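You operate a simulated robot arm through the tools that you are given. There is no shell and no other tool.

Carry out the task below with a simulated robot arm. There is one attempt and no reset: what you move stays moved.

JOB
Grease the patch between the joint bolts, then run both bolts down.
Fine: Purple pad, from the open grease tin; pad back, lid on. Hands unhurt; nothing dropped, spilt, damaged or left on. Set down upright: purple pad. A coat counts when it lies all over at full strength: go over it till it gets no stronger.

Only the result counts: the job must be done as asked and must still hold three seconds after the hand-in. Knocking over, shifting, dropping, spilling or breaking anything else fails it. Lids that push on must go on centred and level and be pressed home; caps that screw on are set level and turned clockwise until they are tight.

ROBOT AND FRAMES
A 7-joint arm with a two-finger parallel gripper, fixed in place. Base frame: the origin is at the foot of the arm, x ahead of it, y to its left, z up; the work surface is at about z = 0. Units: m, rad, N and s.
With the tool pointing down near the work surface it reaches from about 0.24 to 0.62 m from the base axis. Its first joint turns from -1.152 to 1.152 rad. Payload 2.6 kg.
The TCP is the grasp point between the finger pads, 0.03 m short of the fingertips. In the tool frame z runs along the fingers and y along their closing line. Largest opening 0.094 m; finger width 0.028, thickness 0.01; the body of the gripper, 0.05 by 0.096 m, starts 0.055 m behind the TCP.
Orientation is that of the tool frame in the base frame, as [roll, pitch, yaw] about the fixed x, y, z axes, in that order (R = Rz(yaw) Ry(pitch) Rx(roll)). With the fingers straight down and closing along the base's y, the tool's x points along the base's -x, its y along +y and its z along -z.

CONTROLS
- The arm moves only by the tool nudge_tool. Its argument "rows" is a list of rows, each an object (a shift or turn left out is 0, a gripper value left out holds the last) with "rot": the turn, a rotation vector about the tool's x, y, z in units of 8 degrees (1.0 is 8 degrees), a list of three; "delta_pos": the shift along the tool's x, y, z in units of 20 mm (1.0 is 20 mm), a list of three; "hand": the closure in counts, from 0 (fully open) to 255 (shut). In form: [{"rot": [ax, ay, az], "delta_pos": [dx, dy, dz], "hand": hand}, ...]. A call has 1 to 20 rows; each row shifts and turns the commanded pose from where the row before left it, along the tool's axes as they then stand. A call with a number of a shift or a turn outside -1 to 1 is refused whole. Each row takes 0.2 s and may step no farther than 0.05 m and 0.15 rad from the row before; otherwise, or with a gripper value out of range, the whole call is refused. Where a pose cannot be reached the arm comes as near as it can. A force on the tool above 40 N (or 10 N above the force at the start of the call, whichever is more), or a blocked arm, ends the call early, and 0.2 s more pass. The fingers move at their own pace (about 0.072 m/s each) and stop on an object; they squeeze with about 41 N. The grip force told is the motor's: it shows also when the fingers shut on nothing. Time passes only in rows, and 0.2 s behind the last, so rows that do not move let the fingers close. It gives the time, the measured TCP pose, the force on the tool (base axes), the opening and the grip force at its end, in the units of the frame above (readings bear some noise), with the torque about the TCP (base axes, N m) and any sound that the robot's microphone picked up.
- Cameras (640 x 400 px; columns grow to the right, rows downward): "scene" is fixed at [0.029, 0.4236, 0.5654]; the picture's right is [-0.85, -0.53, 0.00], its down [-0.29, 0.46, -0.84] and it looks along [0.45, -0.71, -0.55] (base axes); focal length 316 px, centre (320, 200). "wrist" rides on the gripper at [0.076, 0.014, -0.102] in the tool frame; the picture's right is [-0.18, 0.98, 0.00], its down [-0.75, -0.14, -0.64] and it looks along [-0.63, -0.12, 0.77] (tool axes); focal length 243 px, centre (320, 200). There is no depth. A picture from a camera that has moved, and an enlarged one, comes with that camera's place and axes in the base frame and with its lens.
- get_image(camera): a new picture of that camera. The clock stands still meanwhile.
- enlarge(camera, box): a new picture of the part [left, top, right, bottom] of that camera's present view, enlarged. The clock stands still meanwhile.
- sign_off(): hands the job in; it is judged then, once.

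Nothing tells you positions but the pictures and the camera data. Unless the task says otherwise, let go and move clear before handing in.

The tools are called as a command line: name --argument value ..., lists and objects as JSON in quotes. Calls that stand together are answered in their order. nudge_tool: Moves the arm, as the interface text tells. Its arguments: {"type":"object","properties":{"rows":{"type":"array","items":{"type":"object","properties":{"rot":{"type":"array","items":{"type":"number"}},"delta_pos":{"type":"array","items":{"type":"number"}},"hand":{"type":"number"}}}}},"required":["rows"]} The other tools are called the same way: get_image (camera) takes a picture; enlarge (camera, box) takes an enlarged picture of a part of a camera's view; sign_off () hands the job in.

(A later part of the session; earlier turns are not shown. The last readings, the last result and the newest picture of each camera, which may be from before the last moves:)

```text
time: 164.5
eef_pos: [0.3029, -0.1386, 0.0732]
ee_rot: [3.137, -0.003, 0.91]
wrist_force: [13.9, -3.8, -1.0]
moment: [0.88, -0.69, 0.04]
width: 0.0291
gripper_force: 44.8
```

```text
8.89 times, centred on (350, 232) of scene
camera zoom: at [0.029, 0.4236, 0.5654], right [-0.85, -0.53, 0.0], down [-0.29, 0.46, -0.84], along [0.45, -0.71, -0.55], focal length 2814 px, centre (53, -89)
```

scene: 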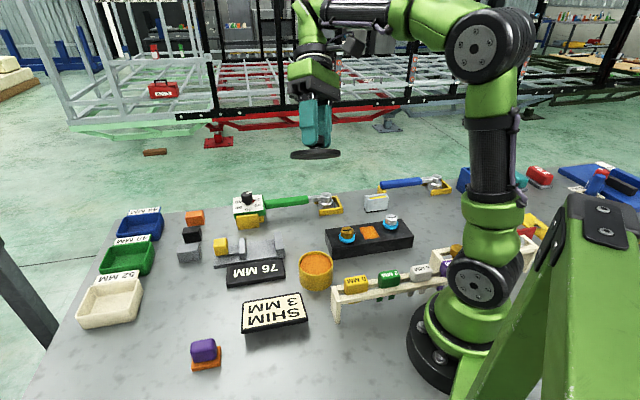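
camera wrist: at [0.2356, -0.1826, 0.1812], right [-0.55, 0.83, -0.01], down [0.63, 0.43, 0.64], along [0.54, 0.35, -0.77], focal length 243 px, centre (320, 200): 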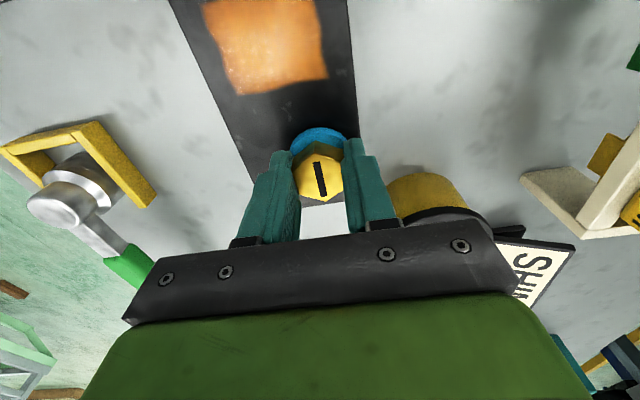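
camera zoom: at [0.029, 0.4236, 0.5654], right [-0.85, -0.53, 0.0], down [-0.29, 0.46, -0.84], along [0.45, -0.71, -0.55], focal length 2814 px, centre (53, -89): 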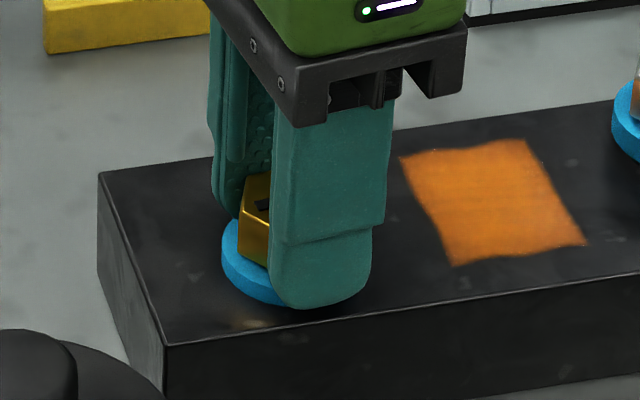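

172° turned so far with no resistance. I'll let go, rise slightly, turn the wrist back 180° and take a fresh grip.

nudge_tool --rows '[{"hand": 180}, {"hand": 100}, {"hand": 100}, {"hand": 100}, {"delta_pos": [0, 0, -0.6]}, {"delta_pos": [0, 0, -0.7]}]'

enlarge --camera "scene" --box '[325, 210, 375, 255]'

get_image --camera "wrist"

```text
time: 165.9
eef_pos: [0.3025, -0.1384, 0.1006]
ee_rot: [3.14, -0.001, 0.912]
wrist_force: [0.3, 0.2, -0.3]
moment: [-0.01, 0.0, -0.01]
width: 0.0572
gripper_force: 0.0
```

```text
8.89 times, centred on (350, 232) of scene
camera zoom: at [0.029, 0.4236, 0.5654], right [-0.85, -0.53, 0.0], down [-0.29, 0.46, -0.84], along [0.45, -0.71, -0.55], focal length 2814 px, centre (53, -89)
```

zoom: 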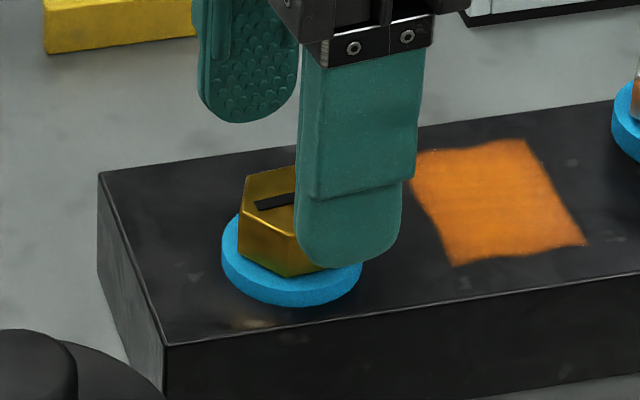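

```text
taken
camera wrist: at [0.3598, -0.086, 0.2021], right [0.66, -0.75, 0.0], down [-0.57, -0.51, 0.64], along [-0.48, -0.43, -0.77], focal length 243 px, centre (320, 200)
```

wrist: 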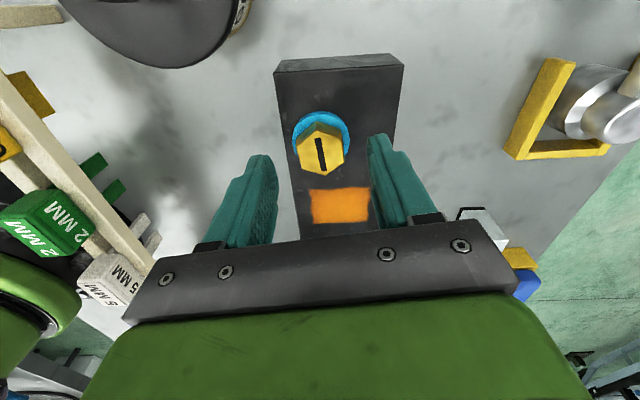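

nudge_tool --rows '[{"rot": [0, 0, -1]}, {"rot": [0, 0, -1]}, {"rot": [0, 0, -1]}, {"rot": [0, 0, -1]}, {"rot": [0, 0, -1]}, {"rot": [0, 0, -1]}, {"rot": [0, 0, -1]}, {"rot": [0, 0, -1]}, {"rot": [0, 0, -1]}, {"rot": [0, 0, -1]}, {"rot": [0, 0, -1]}, {"rot": [0, 0, -1]}, {"rot": [0, 0, -1]}, {"rot": [0, 0, -1]}, {"rot": [0, 0, -1]}, {"rot": [0, 0, -1]}, {"rot": [0, 0, -1]}, {"rot": [0, 0, -1]}, {"rot": [0, 0, -1]}, {"rot": [0, 0, -1]}]'

nudge_tool --rows '[{"rot": [0, 0, -0.83]}, {"rot": [0, 0, -0.83]}, {"rot": [0, 0, -0.84]}, {"rot": [0, 0, 0]}]'

get_image --camera "wrist"

enlarge --camera "wrist" --box '[260, 90, 380, 210]'

enlarge --camera "scene" --box '[335, 220, 365, 250]'

```text
time: 170.1
eef_pos: [0.3018, -0.138, 0.1002]
ee_rot: [3.141, 0.001, -2.576]
wrist_force: [0.3, 0.3, 0.2]
moment: [0.0, -0.03, 0.0]
width: 0.0573
gripper_force: 0.0
```

```text
time: 171.1
eef_pos: [0.3017, -0.1373, 0.0986]
ee_rot: [-3.138, -0.001, -2.228]
wrist_force: [-0.6, -0.2, -0.1]
moment: [-0.02, -0.01, 0.01]
width: 0.057
gripper_force: 0.2
```

```text
taken
camera wrist: at [0.2435, -0.1888, 0.2014], right [-0.67, 0.75, 0.0], down [0.57, 0.51, 0.64], along [0.48, 0.43, -0.77], focal length 243 px, centre (320, 200)
```

wrist: 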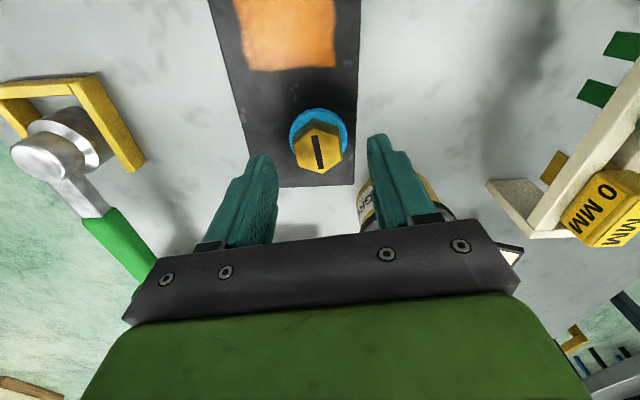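

```text
3.33 times, centred on (320, 150) of wrist
camera zoom: at [0.2435, -0.1888, 0.2014], right [-0.67, 0.75, 0.0], down [0.57, 0.51, 0.64], along [0.48, 0.43, -0.77], focal length 809 px, centre (320, 367)
```

zoom: 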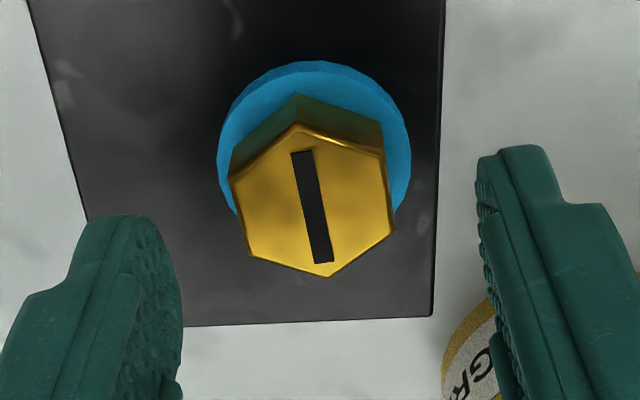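

```text
13.33 times, centred on (350, 235) of scene
camera zoom: at [0.029, 0.4236, 0.5654], right [-0.85, -0.53, 0.0], down [-0.29, 0.46, -0.84], along [0.45, -0.71, -0.55], focal length 4220 px, centre (-80, -267)
```

zoom: 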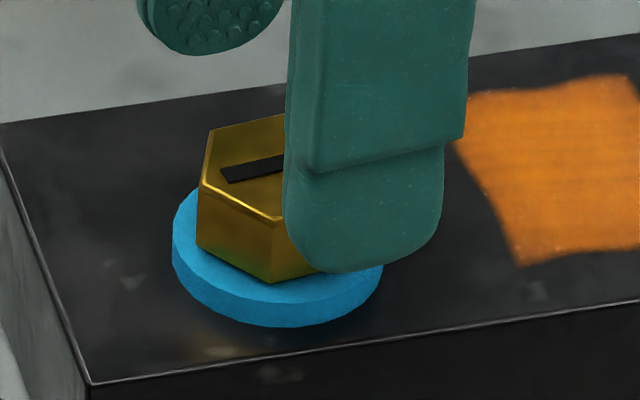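

The head has dropped about 7 mm and now rests on its washer, which is almost on the block. I'll centre, go down again and grip for more turning.

nudge_tool --rows '[{"delta_pos": [0.06, -0.06, 0.4]}, {"delta_pos": [0, 0, 0.4]}, {"delta_pos": [0, 0, 0.25]}, {"hand": 150}, {"hand": 255}, {"hand": 255}, {"hand": 255}]'

enlarge --camera "wrist" --box '[260, 90, 380, 210]'

```text
time: 172.7
eef_pos: [0.3015, -0.1401, 0.0782]
ee_rot: [-3.141, 0.002, -2.23]
wrist_force: [-4.0, 2.3, 2.9]
moment: [0.33, -0.05, -0.05]
width: 0.0294
gripper_force: 45.2
```

```text
3.33 times, centred on (320, 150) of wrist
camera zoom: at [0.2435, -0.1906, 0.1806], right [-0.66, 0.75, 0.0], down [0.57, 0.51, 0.64], along [0.48, 0.43, -0.77], focal length 809 px, centre (320, 367)
```

zoom: 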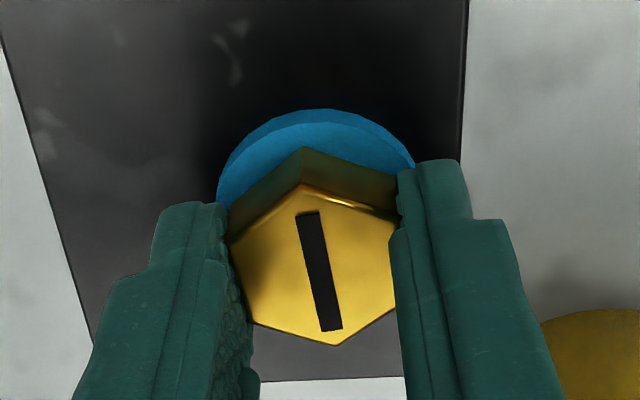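

nudge_tool --rows '[{"rot": [0, 0, 1], "delta_pos": [0, 0, 0.01]}, {"rot": [0, 0, 1], "delta_pos": [0, 0, 0.01]}]'

nudge_tool --rows '[{"rot": [0, 0, 1], "delta_pos": [0, 0, 0.01]}, {"rot": [0, 0, 1], "delta_pos": [0, 0, 0.01]}]'

```text
time: 173.3
eef_pos: [0.3008, -0.1391, 0.0778]
ee_rot: [-3.138, -0.001, -2.509]
wrist_force: [-6.1, 1.3, 2.4]
moment: [-0.18, 0.26, 0.01]
width: 0.0294
gripper_force: 45.2
```

```text
time: 173.9
eef_pos: [0.3017, -0.1402, 0.0771]
ee_rot: [-3.14, 0.001, -2.79]
wrist_force: [-13.6, -0.1, 8.1]
moment: [0.0, 0.05, 0.03]
width: 0.0293
gripper_force: 45.1
```

nudge_tool --rows '[{"rot": [0, 0, 1], "delta_pos": [0.02, 0.005, 0]}, {"rot": [0, 0, 1], "delta_pos": [0, 0, 0.005]}, {"rot": [0, 0, 1], "delta_pos": [0, 0, 0.005]}]'

nudge_tool --rows '[{"rot": [0, 0, 1], "delta_pos": [0, 0, 0.005]}, {"rot": [0, 0, 1], "delta_pos": [0, 0, 0.005]}, {"rot": [0, 0, 1], "delta_pos": [0, 0, 0.005]}]'

enlarge --camera "wrist" --box '[260, 90, 380, 210]'

enlarge --camera "scene" --box '[325, 210, 375, 255]'

```text
time: 174.7
eef_pos: [0.3027, -0.1403, 0.0761]
ee_rot: [3.141, 0.001, 3.071]
wrist_force: [-19.5, 0.0, -0.4]
moment: [-0.24, -0.6, 0.05]
width: 0.0294
gripper_force: 45.1
```

```text
time: 175.5
eef_pos: [0.3019, -0.1387, 0.0765]
ee_rot: [-3.14, 0.001, 2.658]
wrist_force: [-1.5, -2.6, -33.7]
moment: [-0.05, 0.05, 0.4]
width: 0.0295
gripper_force: 45.1
```

```text
3.33 times, centred on (320, 150) of wrist
camera zoom: at [0.2407, -0.0906, 0.1783], right [0.62, 0.78, 0.0], down [0.6, -0.48, 0.64], along [0.5, -0.4, -0.77], focal length 809 px, centre (320, 367)
```

zoom: 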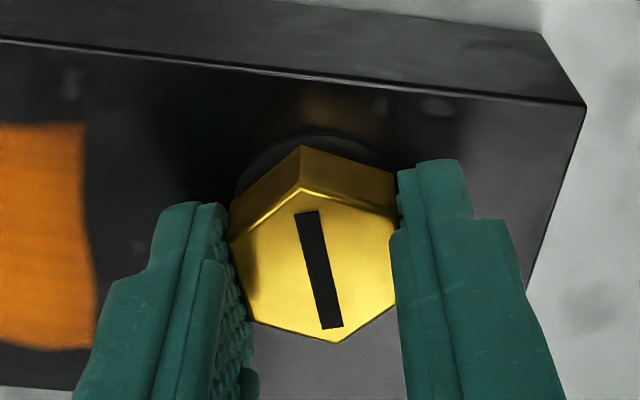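

```text
8.89 times, centred on (350, 232) of scene
camera zoom: at [0.0291, 0.4235, 0.5654], right [-0.85, -0.53, 0.0], down [-0.29, 0.46, -0.84], along [0.45, -0.71, -0.55], focal length 2814 px, centre (53, -89)
```

zoom: 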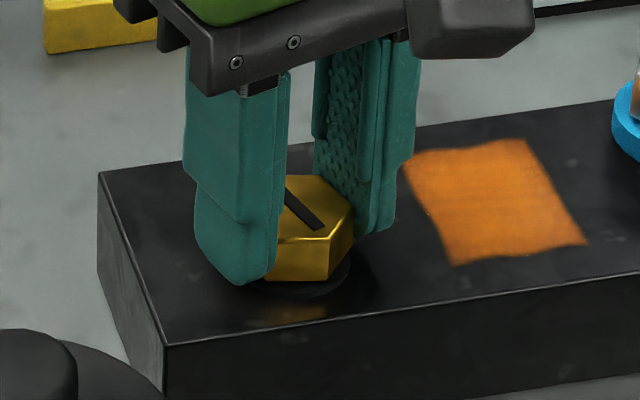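

The blue ring has gone dark and torque has risen to 0.4 N·m, so the brass bolt looks seated. I'll relieve the pull and give it one more small turn to confirm.

nudge_tool --rows '[{"delta_pos": [0, 0, 0.03]}, {"delta_pos": [0, 0, 0]}]'

nudge_tool --rows '[{"rot": [0, 0, 0.4]}, {"rot": [0, 0, 0]}]'

enlarge --camera "wrist" --box '[260, 90, 380, 210]'

```text
time: 176.1
eef_pos: [0.3008, -0.1391, 0.0762]
ee_rot: [3.141, 0.001, 2.658]
wrist_force: [-0.7, -0.2, -28.7]
moment: [0.03, 0.18, 0.1]
width: 0.0292
gripper_force: 45.1
```

```text
time: 176.7
eef_pos: [0.3019, -0.1386, 0.0763]
ee_rot: [3.141, 0.003, 2.603]
wrist_force: [-0.9, 1.6, -29.7]
moment: [-0.09, -0.09, 0.4]
width: 0.0294
gripper_force: 44.8
```

```text
3.33 times, centred on (320, 150) of wrist
camera zoom: at [0.2434, -0.0874, 0.1783], right [0.66, 0.75, 0.0], down [0.57, -0.51, 0.64], along [0.48, -0.43, -0.77], focal length 809 px, centre (320, 367)
```

zoom: 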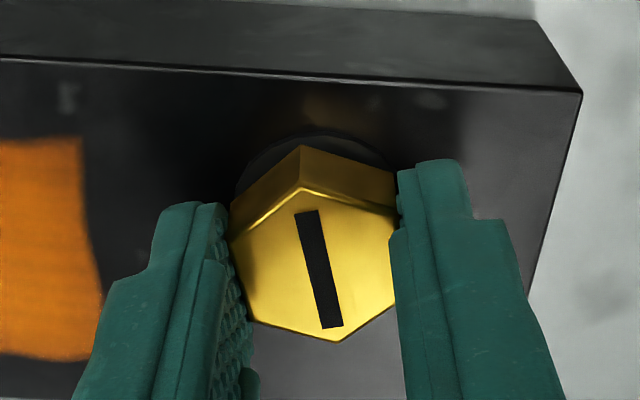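

nudge_tool --rows '[{"rot": [0, 0, 0.5]}, {"rot": [0, 0, 0.5]}, {"rot": [0, 0, 0]}]'

enlarge --camera "wrist" --box '[260, 90, 380, 210]'

```text
time: 177.5
eef_pos: [0.3022, -0.1384, 0.0763]
ee_rot: [3.14, 0.002, 2.464]
wrist_force: [0.2, 4.6, -28.3]
moment: [-0.28, -0.33, 0.54]
width: 0.0293
gripper_force: 44.5
```

```text
3.33 times, centred on (320, 150) of wrist
camera zoom: at [0.2511, -0.0798, 0.1783], right [0.76, 0.65, 0.0], down [0.5, -0.58, 0.64], along [0.42, -0.49, -0.77], focal length 809 px, centre (320, 367)
```

zoom: 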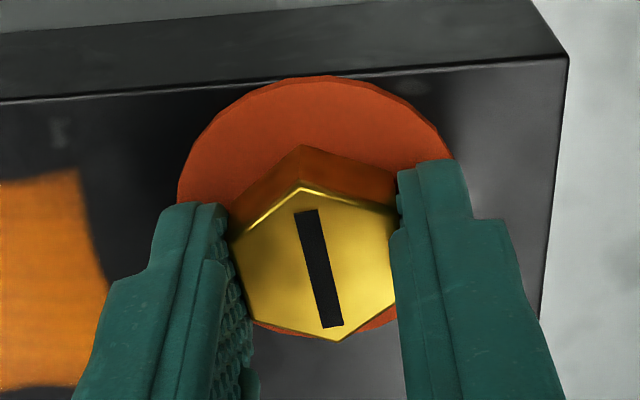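

An orange-red ring has just appeared around the base. I'll stop here and look closely before going any further.

enlarge --camera "scene" --box '[325, 210, 375, 255]'

enlarge --camera "wrist" --box '[240, 100, 400, 240]'

get_image --camera "scene"

```text
8.89 times, centred on (350, 232) of scene
camera zoom: at [0.0291, 0.4235, 0.5654], right [-0.85, -0.53, 0.0], down [-0.29, 0.46, -0.84], along [0.45, -0.71, -0.55], focal length 2814 px, centre (53, -89)
```

zoom: 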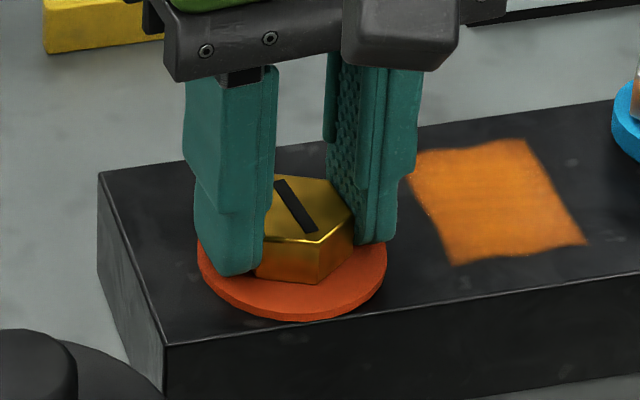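

```text
2.86 times, centred on (320, 170) of wrist
camera zoom: at [0.2511, -0.0798, 0.1783], right [0.76, 0.65, 0.0], down [0.5, -0.58, 0.64], along [0.42, -0.49, -0.77], focal length 693 px, centre (320, 286)
```

zoom: 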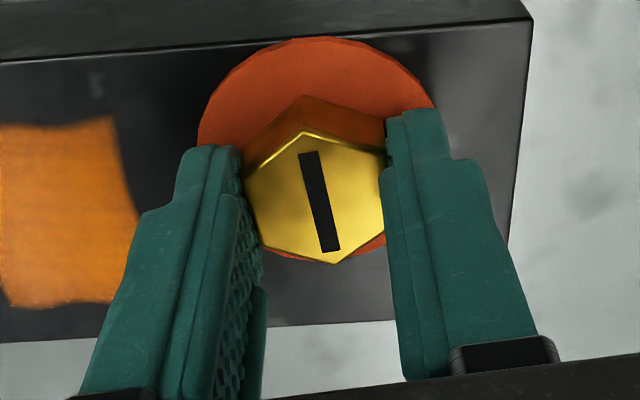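

```text
taken
```

scene: 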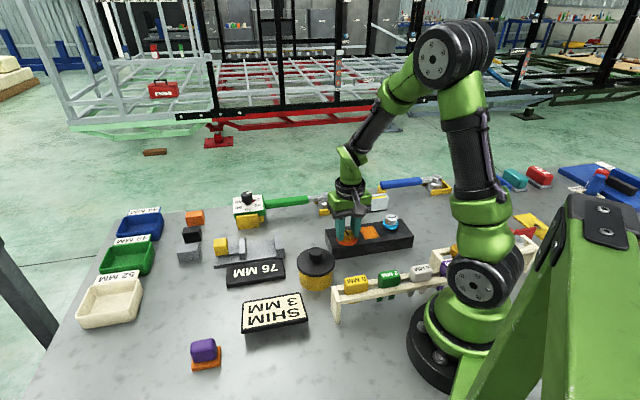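

The ring reads like a tell-tale: blue while the bolt is proud, nothing when it's right, orange-red when it's squeezed too far. I'll back off a few degrees and see whether it reverts.

nudge_tool --rows '[{"rot": [0, 0, -0.5]}, {"rot": [0, 0, 0]}]'

enlarge --camera "wrist" --box '[260, 90, 380, 210]'

```text
time: 178.1
eef_pos: [0.3029, -0.14, 0.0759]
ee_rot: [3.142, 0.001, 2.532]
wrist_force: [-2.1, 10.1, -11.1]
moment: [0.67, 0.57, -0.44]
width: 0.0295
gripper_force: 45.0
```

```text
3.33 times, centred on (320, 150) of wrist
camera zoom: at [0.2473, -0.0836, 0.1787], right [0.71, 0.7, 0.0], down [0.53, -0.55, 0.64], along [0.45, -0.46, -0.77], focal length 809 px, centre (320, 367)
```

zoom: 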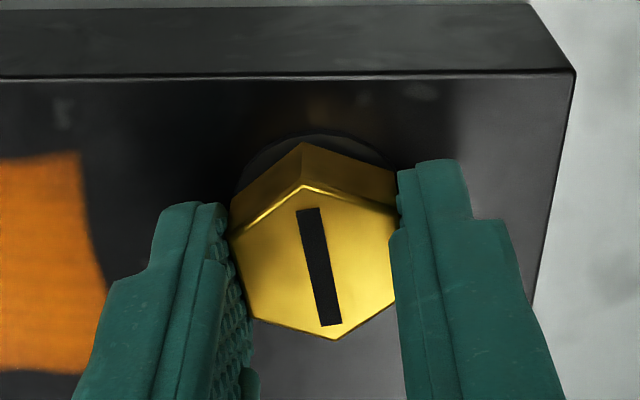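

It reverts straight away, so the ring shows the bolt's present state. The clean state is between blue and orange, so I'll back off in small steps to find its lower edge and settle in the middle.

nudge_tool --rows '[{"rot": [0, 0, -0.5]}, {"rot": [0, 0, -0.5]}, {"rot": [0, 0, 0]}]'

enlarge --camera "wrist" --box '[260, 90, 380, 210]'

```text
time: 178.9
eef_pos: [0.3012, -0.1393, 0.077]
ee_rot: [3.14, 0.004, 2.674]
wrist_force: [-1.1, 12.3, 1.0]
moment: [0.71, 0.83, -0.17]
width: 0.0293
gripper_force: 44.9
```

```text
3.33 times, centred on (320, 150) of wrist
camera zoom: at [0.2398, -0.0918, 0.1788], right [0.61, 0.79, 0.0], down [0.61, -0.47, 0.64], along [0.51, -0.39, -0.76], focal length 809 px, centre (320, 367)
```

zoom: 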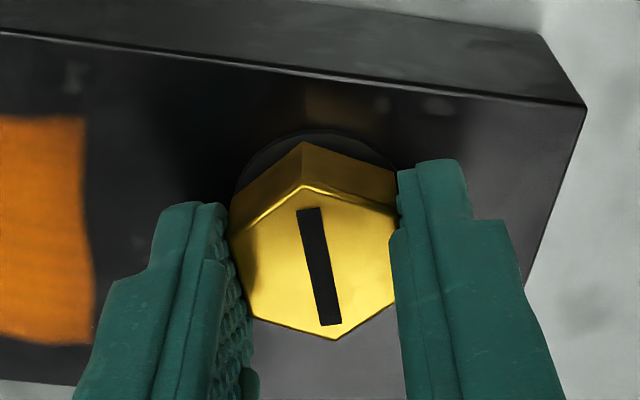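

nudge_tool --rows '[{"rot": [0, 0, -0.5]}, {"rot": [0, 0, -0.5]}, {"rot": [0, 0, 0]}]'

enlarge --camera "wrist" --box '[260, 90, 380, 210]'

```text
time: 179.7
eef_pos: [0.3013, -0.1386, 0.0771]
ee_rot: [3.14, 0.004, 2.814]
wrist_force: [-5.4, 17.6, 11.8]
moment: [0.37, -0.1, -0.08]
width: 0.0293
gripper_force: 45.3
```

```text
3.33 times, centred on (320, 150) of wrist
camera zoom: at [0.2339, -0.1008, 0.179], right [0.49, 0.87, 0.0], down [0.67, -0.38, 0.64], along [0.56, -0.32, -0.76], focal length 809 px, centre (320, 367)
```

zoom: 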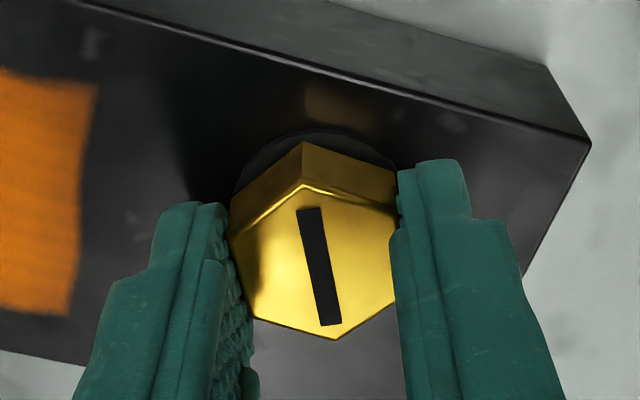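

nudge_tool --rows '[{"rot": [0, 0, -0.5], "delta_pos": [0, 0, -0.01]}, {"rot": [0, 0, -0.5], "delta_pos": [0, 0, -0.01]}, {"rot": [0, 0, 0]}]'

enlarge --camera "wrist" --box '[260, 90, 380, 210]'

```text
time: 180.5
eef_pos: [0.3014, -0.1404, 0.0762]
ee_rot: [-3.14, 0.003, 2.953]
wrist_force: [-2.3, 15.9, 23.2]
moment: [0.57, 0.81, -0.02]
width: 0.0295
gripper_force: 44.8
```

```text
3.33 times, centred on (320, 150) of wrist
camera zoom: at [0.2292, -0.1105, 0.1792], right [0.37, 0.93, 0.0], down [0.71, -0.28, 0.65], along [0.6, -0.24, -0.76], focal length 809 px, centre (320, 367)
```

zoom: 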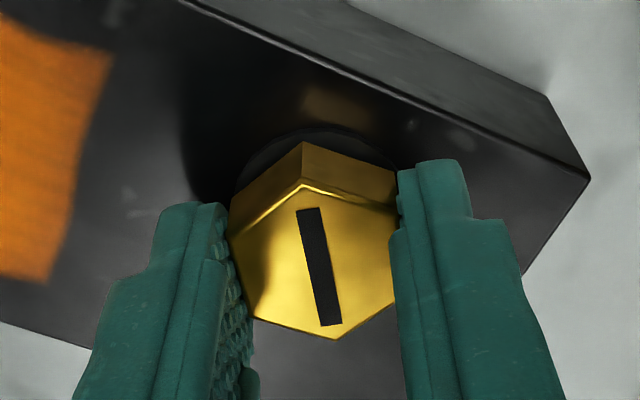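

nudge_tool --rows '[{"delta_pos": [0, 0.02, -0.03]}, {"rot": [0, 0, -0.5], "delta_pos": [0, 0, -0.01]}, {"rot": [0, 0, -0.5], "delta_pos": [0, 0, -0.01]}, {"rot": [0, 0, 0]}]'

enlarge --camera "wrist" --box '[260, 90, 380, 210]'

```text
time: 181.5
eef_pos: [0.3032, -0.1393, 0.0781]
ee_rot: [3.141, 0.0, 3.093]
wrist_force: [0.3, 10.6, -3.5]
moment: [0.25, -0.85, 0.0]
width: 0.0296
gripper_force: 45.0
```

```text
3.33 times, centred on (320, 150) of wrist
camera zoom: at [0.2263, -0.1208, 0.1797], right [0.23, 0.97, 0.0], down [0.74, -0.18, 0.64], along [0.63, -0.15, -0.77], focal length 809 px, centre (320, 367)
```

zoom: 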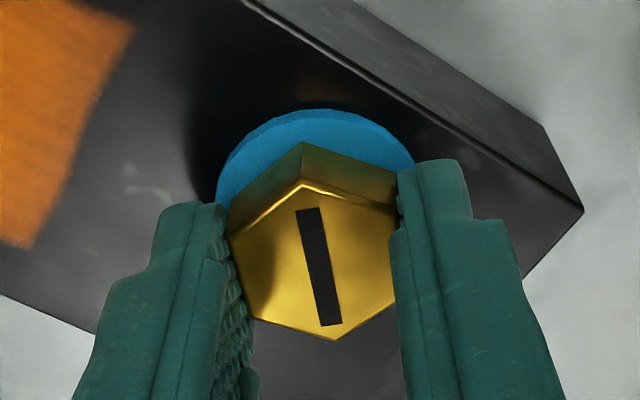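

The blue ring comes back at about 177°. So the clean seated range runs from about 173° down to 143° of wrist yaw, with the torque building towards the tight end. I'll tighten again to about 151°, which is firm but short of the orange state.

nudge_tool --rows '[{"rot": [0, 0, 0.5], "delta_pos": [0, 0.01, 0.008]}, {"rot": [0, 0, 0.5], "delta_pos": [0, 0, 0.008]}, {"rot": [0, 0, 0.5], "delta_pos": [0, 0, 0.008]}, {"rot": [0, 0, 0.5], "delta_pos": [0, 0, 0.005]}]'

enlarge --camera "wrist" --box '[260, 90, 380, 210]'

nudge_tool --rows '[{"rot": [0, 0, 0.5]}, {"rot": [0, 0, 0.5]}, {"rot": [0, 0, 0]}]'

enlarge --camera "wrist" --box '[260, 90, 380, 210]'

```text
time: 182.5
eef_pos: [0.3016, -0.1394, 0.0759]
ee_rot: [3.141, 0.005, 2.811]
wrist_force: [4.0, 6.0, -5.7]
moment: [0.5, 1.0, 0.16]
width: 0.0293
gripper_force: 44.9
```

```text
3.33 times, centred on (320, 150) of wrist
camera zoom: at [0.2342, -0.1005, 0.1791], right [0.49, 0.87, 0.0], down [0.66, -0.38, 0.64], along [0.56, -0.32, -0.77], focal length 809 px, centre (320, 367)
```

zoom: 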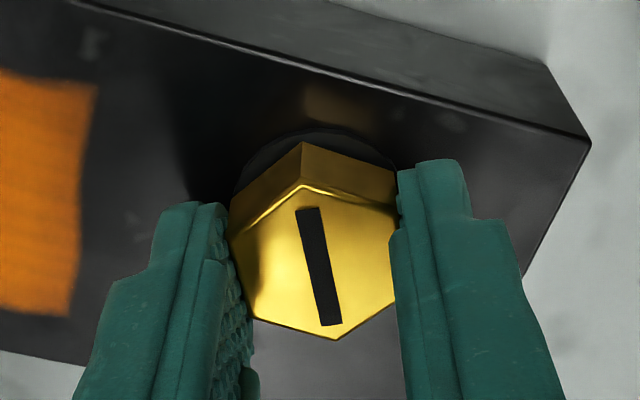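

```text
time: 183.3
eef_pos: [0.3018, -0.1392, 0.0769]
ee_rot: [3.14, 0.004, 2.671]
wrist_force: [15.8, -4.6, -29.6]
moment: [-0.16, -0.39, 0.24]
width: 0.0294
gripper_force: 45.3
```

```text
3.33 times, centred on (320, 150) of wrist
camera zoom: at [0.2396, -0.0912, 0.1791], right [0.61, 0.79, 0.0], down [0.6, -0.47, 0.65], along [0.51, -0.39, -0.76], focal length 809 px, centre (320, 367)
```

zoom: 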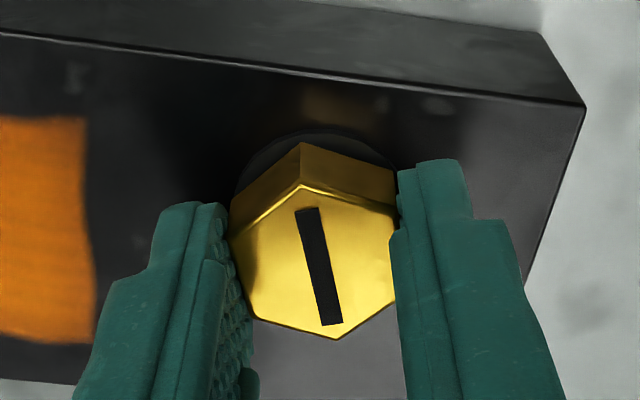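

nudge_tool --rows '[{"rot": [0, 0, 0.25], "delta_pos": [0, 0, 0.02]}, {"rot": [0, 0, 0]}]'

nudge_tool --rows '[{"hand": 200}, {"hand": 150}, {"hand": 100}, {"hand": 100}, {"delta_pos": [0, 0, -0.6]}, {"delta_pos": [0, 0, -0.8]}, {"delta_pos": [0, 0, -0.8]}]'

enlarge --camera "scene" --box '[325, 205, 405, 255]'

get_image --camera "wrist"

```text
time: 183.9
eef_pos: [0.3019, -0.1381, 0.0769]
ee_rot: [-3.141, 0.005, 2.636]
wrist_force: [10.1, -3.8, -16.0]
moment: [-0.38, -0.67, 0.35]
width: 0.0292
gripper_force: 45.3
```

```text
time: 185.5
eef_pos: [0.3014, -0.1381, 0.1206]
ee_rot: [-3.141, 0.004, 2.637]
wrist_force: [0.0, 0.5, 0.4]
moment: [-0.01, -0.01, -0.05]
width: 0.0569
gripper_force: 0.1
```

```text
8.00 times, centred on (365, 230) of scene
camera zoom: at [0.029, 0.4236, 0.5654], right [-0.85, -0.53, 0.0], down [-0.29, 0.46, -0.84], along [0.45, -0.71, -0.55], focal length 2532 px, centre (-40, -40)
```

zoom: 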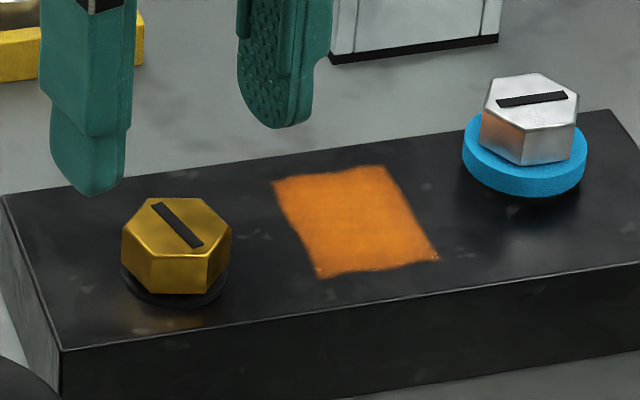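

```text
taken
camera wrist: at [0.242, -0.0889, 0.2229], right [0.64, 0.77, 0.0], down [0.59, -0.49, 0.64], along [0.5, -0.41, -0.76], focal length 243 px, centre (320, 200)
```

wrist: 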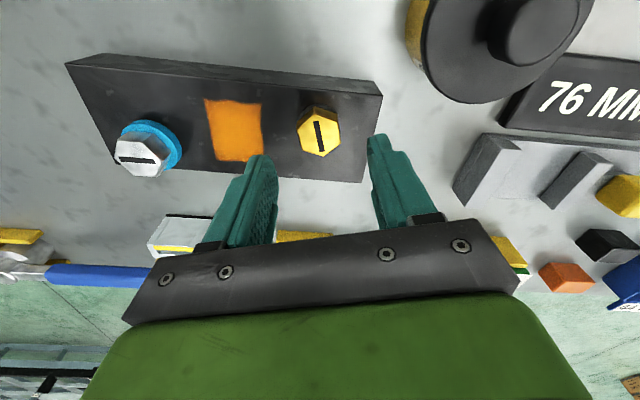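

The brass bolt sits flush on its plain dark washer, clean and firm, and the silver one is still blue and proud. I'll move to the silver bolt and align with its flats.

nudge_tool --rows '[{"rot": [0, 0, -0.931], "delta_pos": [0, 0, -0.4]}, {"rot": [0, 0, -0.931], "delta_pos": [0, 0, -0.4]}, {"rot": [0, 0, -0.931], "delta_pos": [0, 0, -0.4]}, {"rot": [0, 0, -0.931], "delta_pos": [0, 0, -0.4]}, {"rot": [0, 0, -0.931], "delta_pos": [0, 0, -0.4]}, {"rot": [0, 0, -0.931]}, {"rot": [0, 0, -0.931]}, {"rot": [0, 0, -0.931]}, {"rot": [0, 0, -0.931]}, {"rot": [0, 0, -0.931]}]'

nudge_tool --rows '[{"delta_pos": [0.94, -0.18, 0]}, {"delta_pos": [0.94, -0.18, 0]}, {"delta_pos": [0.94, -0.18, 0]}, {"delta_pos": [0.94, -0.18, 0]}, {"delta_pos": [0.94, -0.18, 0]}, {"delta_pos": [0.94, -0.18, 0]}, {"delta_pos": [0.94, -0.18, 0]}]'

get_image --camera "wrist"

enlarge --camera "wrist" --box '[260, 50, 380, 170]'

```text
time: 187.7
eef_pos: [0.3025, -0.1399, 0.1596]
ee_rot: [-3.14, 0.002, -2.345]
wrist_force: [0.5, 0.0, -0.2]
moment: [0.02, -0.03, 0.0]
width: 0.0573
gripper_force: 0.1
```

```text
time: 189.3
eef_pos: [0.2274, -0.251, 0.1604]
ee_rot: [-3.138, 0.003, -2.345]
wrist_force: [0.5, 0.2, -0.2]
moment: [-0.01, 0.01, 0.02]
width: 0.0571
gripper_force: 0.0
```

```text
taken
camera wrist: at [0.1635, -0.2955, 0.2633], right [-0.57, 0.82, 0.0], down [0.63, 0.44, 0.64], along [0.53, 0.37, -0.77], focal length 243 px, centre (320, 200)
```

wrist: 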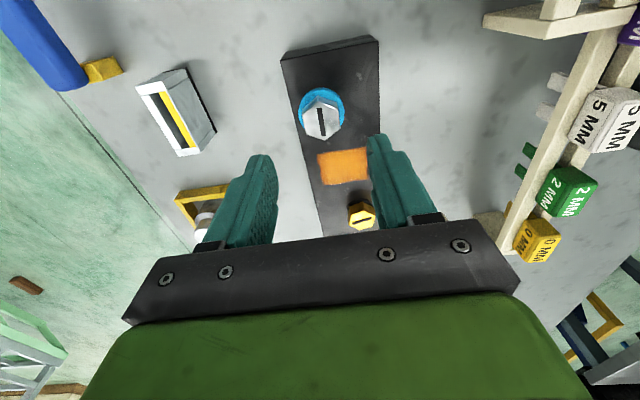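

```text
3.33 times, centred on (320, 110) of wrist
camera zoom: at [0.1635, -0.2955, 0.2633], right [-0.57, 0.82, 0.0], down [0.63, 0.44, 0.64], along [0.53, 0.37, -0.77], focal length 809 px, centre (320, 500)
```

zoom: 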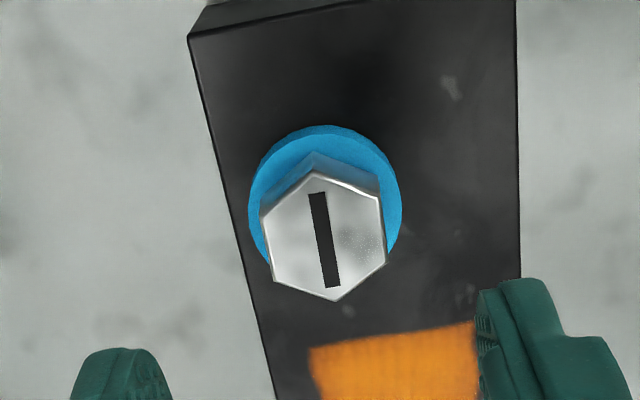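

nudge_tool --rows '[{"delta_pos": [-0.047, 0.067, 0.8]}, {"delta_pos": [0, 0, 0.9]}, {"delta_pos": [0, 0, 0.9]}, {"delta_pos": [0, 0, 0.8]}, {"delta_pos": [0, 0, 0.5]}]'

enlarge --camera "wrist" --box '[250, 90, 390, 210]'

enlarge --camera "scene" --box '[350, 190, 430, 250]'

```text
time: 190.5
eef_pos: [0.2289, -0.2482, 0.0847]
ee_rot: [-3.138, 0.002, -2.344]
wrist_force: [-0.3, 0.4, 0.2]
moment: [-0.03, 0.01, 0.0]
width: 0.0571
gripper_force: 0.0
```

```text
3.33 times, centred on (320, 150) of wrist
camera zoom: at [0.1649, -0.2927, 0.1852], right [-0.57, 0.82, 0.0], down [0.63, 0.44, 0.64], along [0.53, 0.37, -0.77], focal length 809 px, centre (320, 367)
```

zoom: 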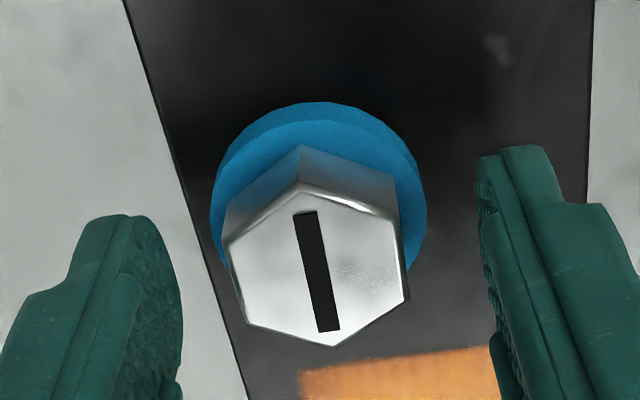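

```text
6.67 times, centred on (390, 220) of scene
camera zoom: at [0.029, 0.4236, 0.5654], right [-0.85, -0.53, 0.0], down [-0.29, 0.46, -0.84], along [0.45, -0.71, -0.55], focal length 2110 px, centre (-147, 67)
```

zoom: 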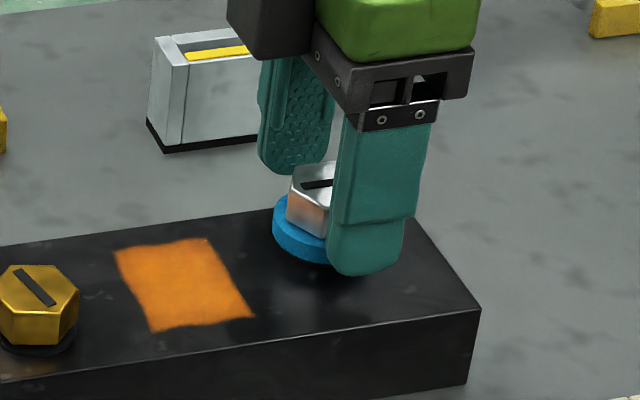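

nudge_tool --rows '[{"delta_pos": [0, 0, 0.18]}, {"hand": 150}, {"hand": 255}, {"hand": 255}, {"hand": 255}]'

enlarge --camera "wrist" --box '[260, 90, 380, 210]'

```text
time: 191.7
eef_pos: [0.2286, -0.2489, 0.0804]
ee_rot: [-3.138, 0.001, -2.346]
wrist_force: [7.0, -6.8, -8.7]
moment: [-0.05, -0.05, -0.27]
width: 0.0294
gripper_force: 44.7
```

```text
3.33 times, centred on (320, 150) of wrist
camera zoom: at [0.1645, -0.2932, 0.1817], right [-0.57, 0.82, 0.0], down [0.63, 0.44, 0.64], along [0.53, 0.37, -0.77], focal length 809 px, centre (320, 367)
```

zoom: 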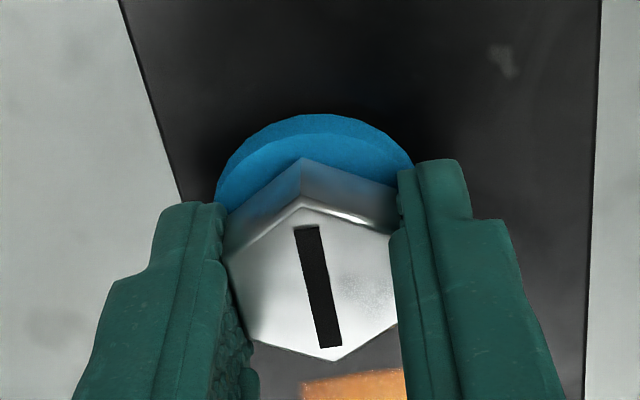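

nudge_tool --rows '[{"rot": [0, 0, 1], "delta_pos": [0, -0.02, 0.02]}, {"rot": [0, 0, 1], "delta_pos": [0, 0, 0.016]}, {"rot": [0, 0, 1], "delta_pos": [0, 0, 0.016]}]'

nudge_tool --rows '[{"rot": [0, 0, 1], "delta_pos": [0, 0, 0.016]}, {"rot": [0, 0, 1], "delta_pos": [0, 0, 0.016]}, {"rot": [0, 0, 1], "delta_pos": [0, 0, 0.016]}]'

```text
time: 192.5
eef_pos: [0.2283, -0.2495, 0.0787]
ee_rot: [-3.138, 0.004, -2.766]
wrist_force: [6.3, -8.4, -0.6]
moment: [-0.43, 0.99, 0.04]
width: 0.0295
gripper_force: 45.0
```

```text
time: 193.3
eef_pos: [0.2284, -0.2499, 0.0776]
ee_rot: [-3.138, 0.007, 3.099]
wrist_force: [12.3, -16.6, -8.8]
moment: [-0.05, 0.71, 0.05]
width: 0.0295
gripper_force: 44.7
```

nudge_tool --rows '[{"delta_pos": [-0.025, -0.03, 0.01]}, {"rot": [0, 0, 1], "delta_pos": [0, 0, 0.016]}, {"rot": [0, 0, 1], "delta_pos": [0, 0, 0.016]}, {"rot": [0, 0, 1], "delta_pos": [0, 0, 0.016]}]'

nudge_tool --rows '[{"rot": [0, 0, 1], "delta_pos": [0, 0, 0.016]}, {"rot": [0, 0, 1], "delta_pos": [0, 0, 0.016]}, {"rot": [0, 0, 1], "delta_pos": [0, 0, 0.016]}]'

enlarge --camera "wrist" --box '[260, 90, 380, 210]'

```text
time: 194.3
eef_pos: [0.2293, -0.2487, 0.077]
ee_rot: [3.139, 0.004, 2.676]
wrist_force: [3.5, -2.4, 14.6]
moment: [-0.42, -0.79, 0.01]
width: 0.0292
gripper_force: 44.8
```

```text
time: 195.1
eef_pos: [0.2283, -0.2495, 0.0742]
ee_rot: [3.141, 0.003, 2.258]
wrist_force: [0.5, 6.1, 32.2]
moment: [0.13, 0.04, -0.02]
width: 0.0297
gripper_force: 45.1
```

```text
3.33 times, centred on (320, 150) of wrist
camera zoom: at [0.1907, -0.1814, 0.1775], right [0.88, 0.48, 0.0], down [0.37, -0.67, 0.64], along [0.31, -0.56, -0.77], focal length 809 px, centre (320, 367)
```

zoom: 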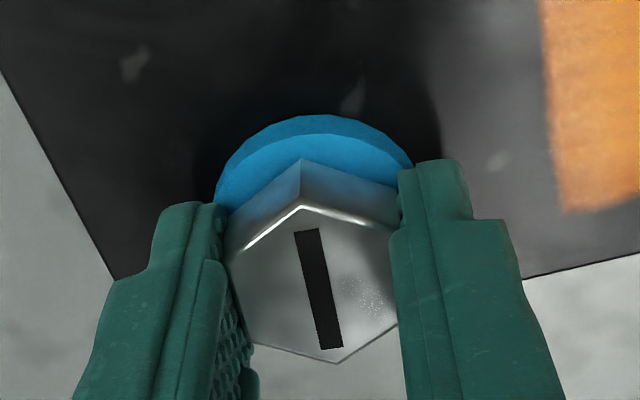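

nudge_tool --rows '[{"rot": [0, 0, 1]}, {"rot": [0, 0, 1]}, {"rot": [0, 0, 1]}]'

nudge_tool --rows '[{"rot": [0, 0, 1], "delta_pos": [0, 0, 0.008]}, {"rot": [0, 0, 1], "delta_pos": [0, 0, 0.008]}, {"rot": [0, 0, 1], "delta_pos": [0, 0, 0.008]}]'

```text
time: 195.9
eef_pos: [0.2287, -0.2502, 0.0747]
ee_rot: [3.141, 0.002, 1.843]
wrist_force: [10.2, -2.1, -8.3]
moment: [-1.31, -0.4, 0.02]
width: 0.0293
gripper_force: 44.9
```

```text
time: 196.7
eef_pos: [0.2279, -0.2487, 0.0741]
ee_rot: [3.139, -0.001, 1.422]
wrist_force: [7.5, -4.7, -9.9]
moment: [-0.35, -0.07, 0.06]
width: 0.0293
gripper_force: 45.0
```

nudge_tool --rows '[{"rot": [0, 0, 1], "delta_pos": [0, 0.01, 0.012]}, {"rot": [0, 0, 1], "delta_pos": [0, 0, 0.01]}, {"rot": [0, 0, 1], "delta_pos": [0, 0, 0.01]}]'

enlarge --camera "wrist" --box '[260, 90, 380, 210]'

enlarge --camera "scene" --box '[350, 190, 430, 250]'

```text
time: 197.5
eef_pos: [0.2277, -0.2492, 0.0729]
ee_rot: [3.141, -0.001, 1.004]
wrist_force: [4.3, -4.0, -16.2]
moment: [-0.17, 0.1, 0.04]
width: 0.0292
gripper_force: 45.5
```

```text
3.33 times, centred on (320, 150) of wrist
camera zoom: at [0.281, -0.1928, 0.1752], right [0.73, -0.68, 0.0], down [-0.53, -0.56, 0.64], along [-0.44, -0.47, -0.77], focal length 809 px, centre (320, 367)
```

zoom: 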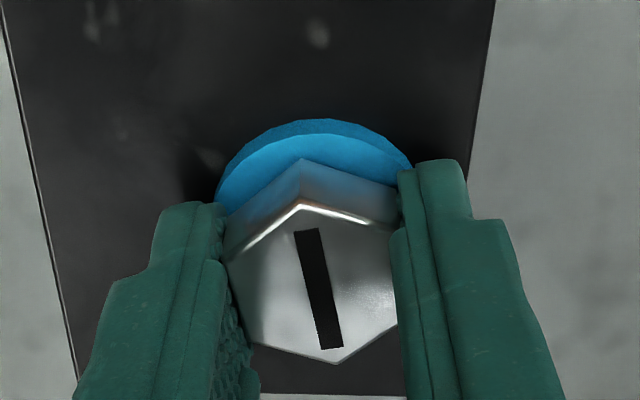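

```text
6.67 times, centred on (390, 220) of scene
camera zoom: at [0.029, 0.4235, 0.5654], right [-0.85, -0.53, 0.0], down [-0.29, 0.46, -0.84], along [0.45, -0.71, -0.55], focal length 2110 px, centre (-147, 67)
```

zoom: 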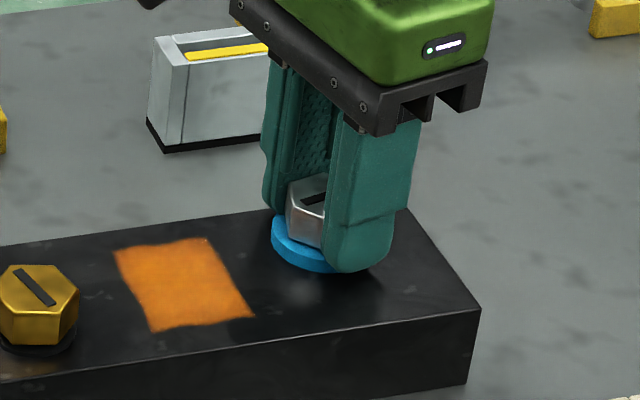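

nudge_tool --rows '[{"rot": [0, 0, 1], "delta_pos": [0, 0, 0.02]}, {"rot": [0, 0, 1], "delta_pos": [0, 0, 0.014]}, {"rot": [0, 0, 1], "delta_pos": [0, 0, 0.014]}]'

enlarge --camera "wrist" --box '[260, 90, 380, 210]'

```text
time: 198.3
eef_pos: [0.2273, -0.2504, 0.0719]
ee_rot: [3.139, 0.001, 0.582]
wrist_force: [1.6, -7.4, -26.6]
moment: [0.17, -0.43, 0.08]
width: 0.0295
gripper_force: 45.0
```

```text
3.33 times, centred on (320, 150) of wrist
camera zoom: at [0.2994, -0.2192, 0.1744], right [0.39, -0.92, 0.0], down [-0.71, -0.3, 0.64], along [-0.59, -0.25, -0.77], focal length 809 px, centre (320, 367)
```

zoom: 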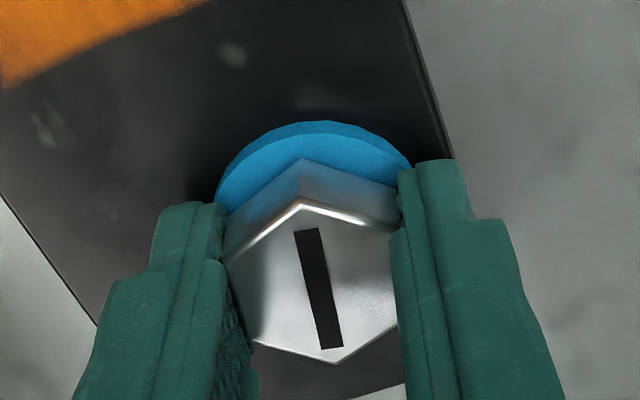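

nudge_tool --rows '[{"delta_pos": [0, 0, 0.04]}, {"rot": [0, 0, 1], "delta_pos": [0, 0, 0.014]}, {"rot": [0, 0, 1], "delta_pos": [0, 0, 0.014]}, {"rot": [0, 0, 1], "delta_pos": [0, 0, 0.014]}]'

enlarge --camera "wrist" --box '[260, 90, 380, 210]'

```text
time: 199.3
eef_pos: [0.2282, -0.2497, 0.0715]
ee_rot: [3.14, -0.003, 0.163]
wrist_force: [-2.3, 1.0, 1.2]
moment: [-0.01, 0.73, 0.02]
width: 0.0297
gripper_force: 44.4
```

```text
3.33 times, centred on (320, 150) of wrist
camera zoom: at [0.3051, -0.2506, 0.1737], right [-0.02, -1.0, 0.0], down [-0.77, 0.02, 0.64], along [-0.64, 0.01, -0.77], focal length 809 px, centre (320, 367)
```

zoom: 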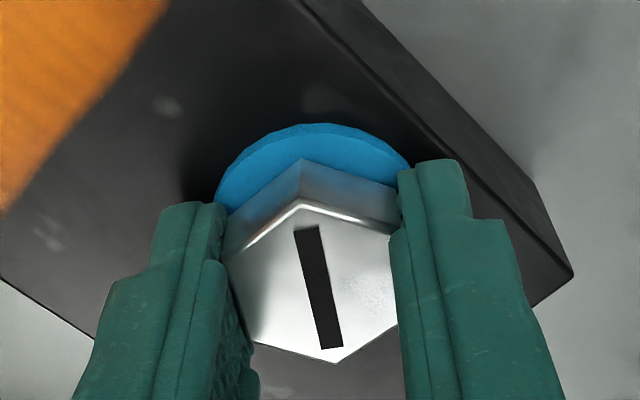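

216° turned and it's close to seating. I'll regrip now so there's enough wrist travel to finish carefully.

nudge_tool --rows '[{"hand": 180}, {"hand": 110}, {"hand": 110}, {"hand": 110}, {"delta_pos": [0, 0, -0.7]}, {"delta_pos": [0, 0, -0.8]}]'

nudge_tool --rows '[{"rot": [0, 0, -1]}, {"rot": [0, 0, -1]}, {"rot": [0, 0, -1]}, {"rot": [0, 0, -1]}, {"rot": [0, 0, -1]}, {"rot": [0, 0, -1]}, {"rot": [0, 0, -1]}, {"rot": [0, 0, -1]}, {"rot": [0, 0, -1]}, {"rot": [0, 0, -1]}, {"rot": [0, 0, -1]}, {"rot": [0, 0, -1]}, {"rot": [0, 0, -1]}, {"rot": [0, 0, -1]}, {"rot": [0, 0, -1]}, {"rot": [0, 0, -1]}, {"rot": [0, 0, -1]}, {"rot": [0, 0, -1]}, {"rot": [0, 0, -1]}, {"rot": [0, 0, -1]}]'

nudge_tool --rows '[{"rot": [0, 0, -0.83]}, {"rot": [0, 0, -0.83]}, {"rot": [0, 0, -0.84]}, {"rot": [0, 0, 0]}]'

enlarge --camera "wrist" --box '[260, 90, 380, 210]'

enlarge --camera "scene" --box '[350, 190, 430, 250]'

```text
time: 200.7
eef_pos: [0.2283, -0.2475, 0.1021]
ee_rot: [3.14, -0.003, 0.168]
wrist_force: [0.6, 0.7, -0.2]
moment: [-0.01, 0.0, 0.01]
width: 0.0535
gripper_force: 0.0
```

```text
time: 204.9
eef_pos: [0.2276, -0.2506, 0.1009]
ee_rot: [3.141, 0.004, 2.963]
wrist_force: [-0.1, 0.7, 0.0]
moment: [-0.02, 0.04, -0.04]
width: 0.0532
gripper_force: 0.1
```

```text
time: 205.9
eef_pos: [0.2274, -0.2501, 0.1001]
ee_rot: [-3.139, 0.003, -2.972]
wrist_force: [0.7, 0.8, 0.2]
moment: [0.0, 0.02, 0.0]
width: 0.0536
gripper_force: 0.1
```

```text
3.33 times, centred on (320, 150) of wrist
camera zoom: at [0.1505, -0.248, 0.2027], right [0.02, 1.0, 0.0], down [0.76, -0.01, 0.64], along [0.64, -0.01, -0.76], focal length 809 px, centre (320, 367)
```

zoom: 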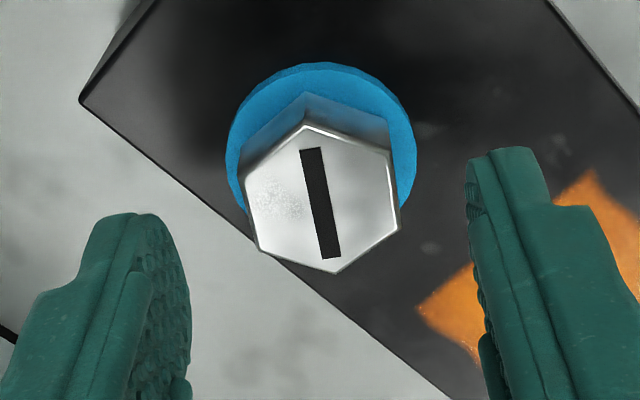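

```text
6.67 times, centred on (390, 220) of scene
camera zoom: at [0.029, 0.4236, 0.5654], right [-0.85, -0.53, 0.0], down [-0.29, 0.46, -0.84], along [0.45, -0.71, -0.55], focal length 2110 px, centre (-147, 67)
```

zoom: 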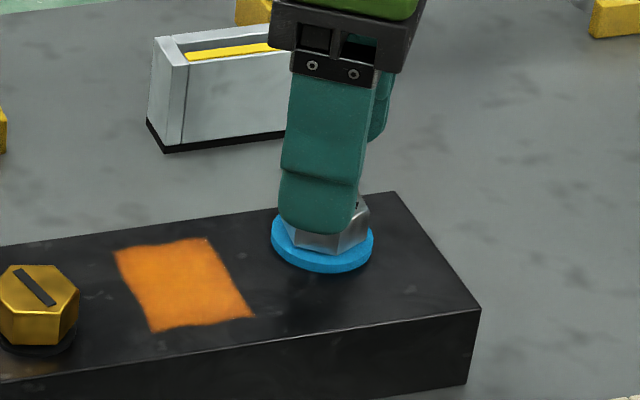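

nudge_tool --rows '[{"delta_pos": [0.06, 0.03, 0.4]}, {"delta_pos": [0, 0, 0.4]}, {"delta_pos": [0, 0, 0.3]}, {"hand": 150}, {"hand": 255}, {"hand": 255}, {"hand": 255}]'

enlarge --camera "wrist" --box '[260, 90, 380, 210]'

```text
time: 207.5
eef_pos: [0.2272, -0.2497, 0.0789]
ee_rot: [-3.137, 0.004, -2.974]
wrist_force: [3.8, -10.9, -10.7]
moment: [-0.19, -0.2, -0.02]
width: 0.029
gripper_force: 44.4
```

```text
3.33 times, centred on (320, 150) of wrist
camera zoom: at [0.1492, -0.2476, 0.1806], right [0.02, 1.0, 0.0], down [0.76, -0.01, 0.64], along [0.64, -0.01, -0.76], focal length 809 px, centre (320, 367)
```

zoom: 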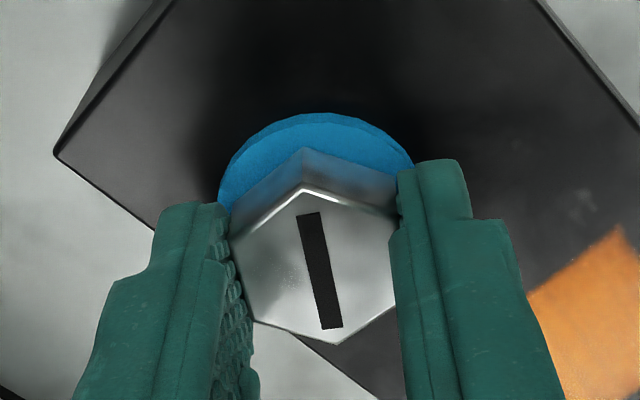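

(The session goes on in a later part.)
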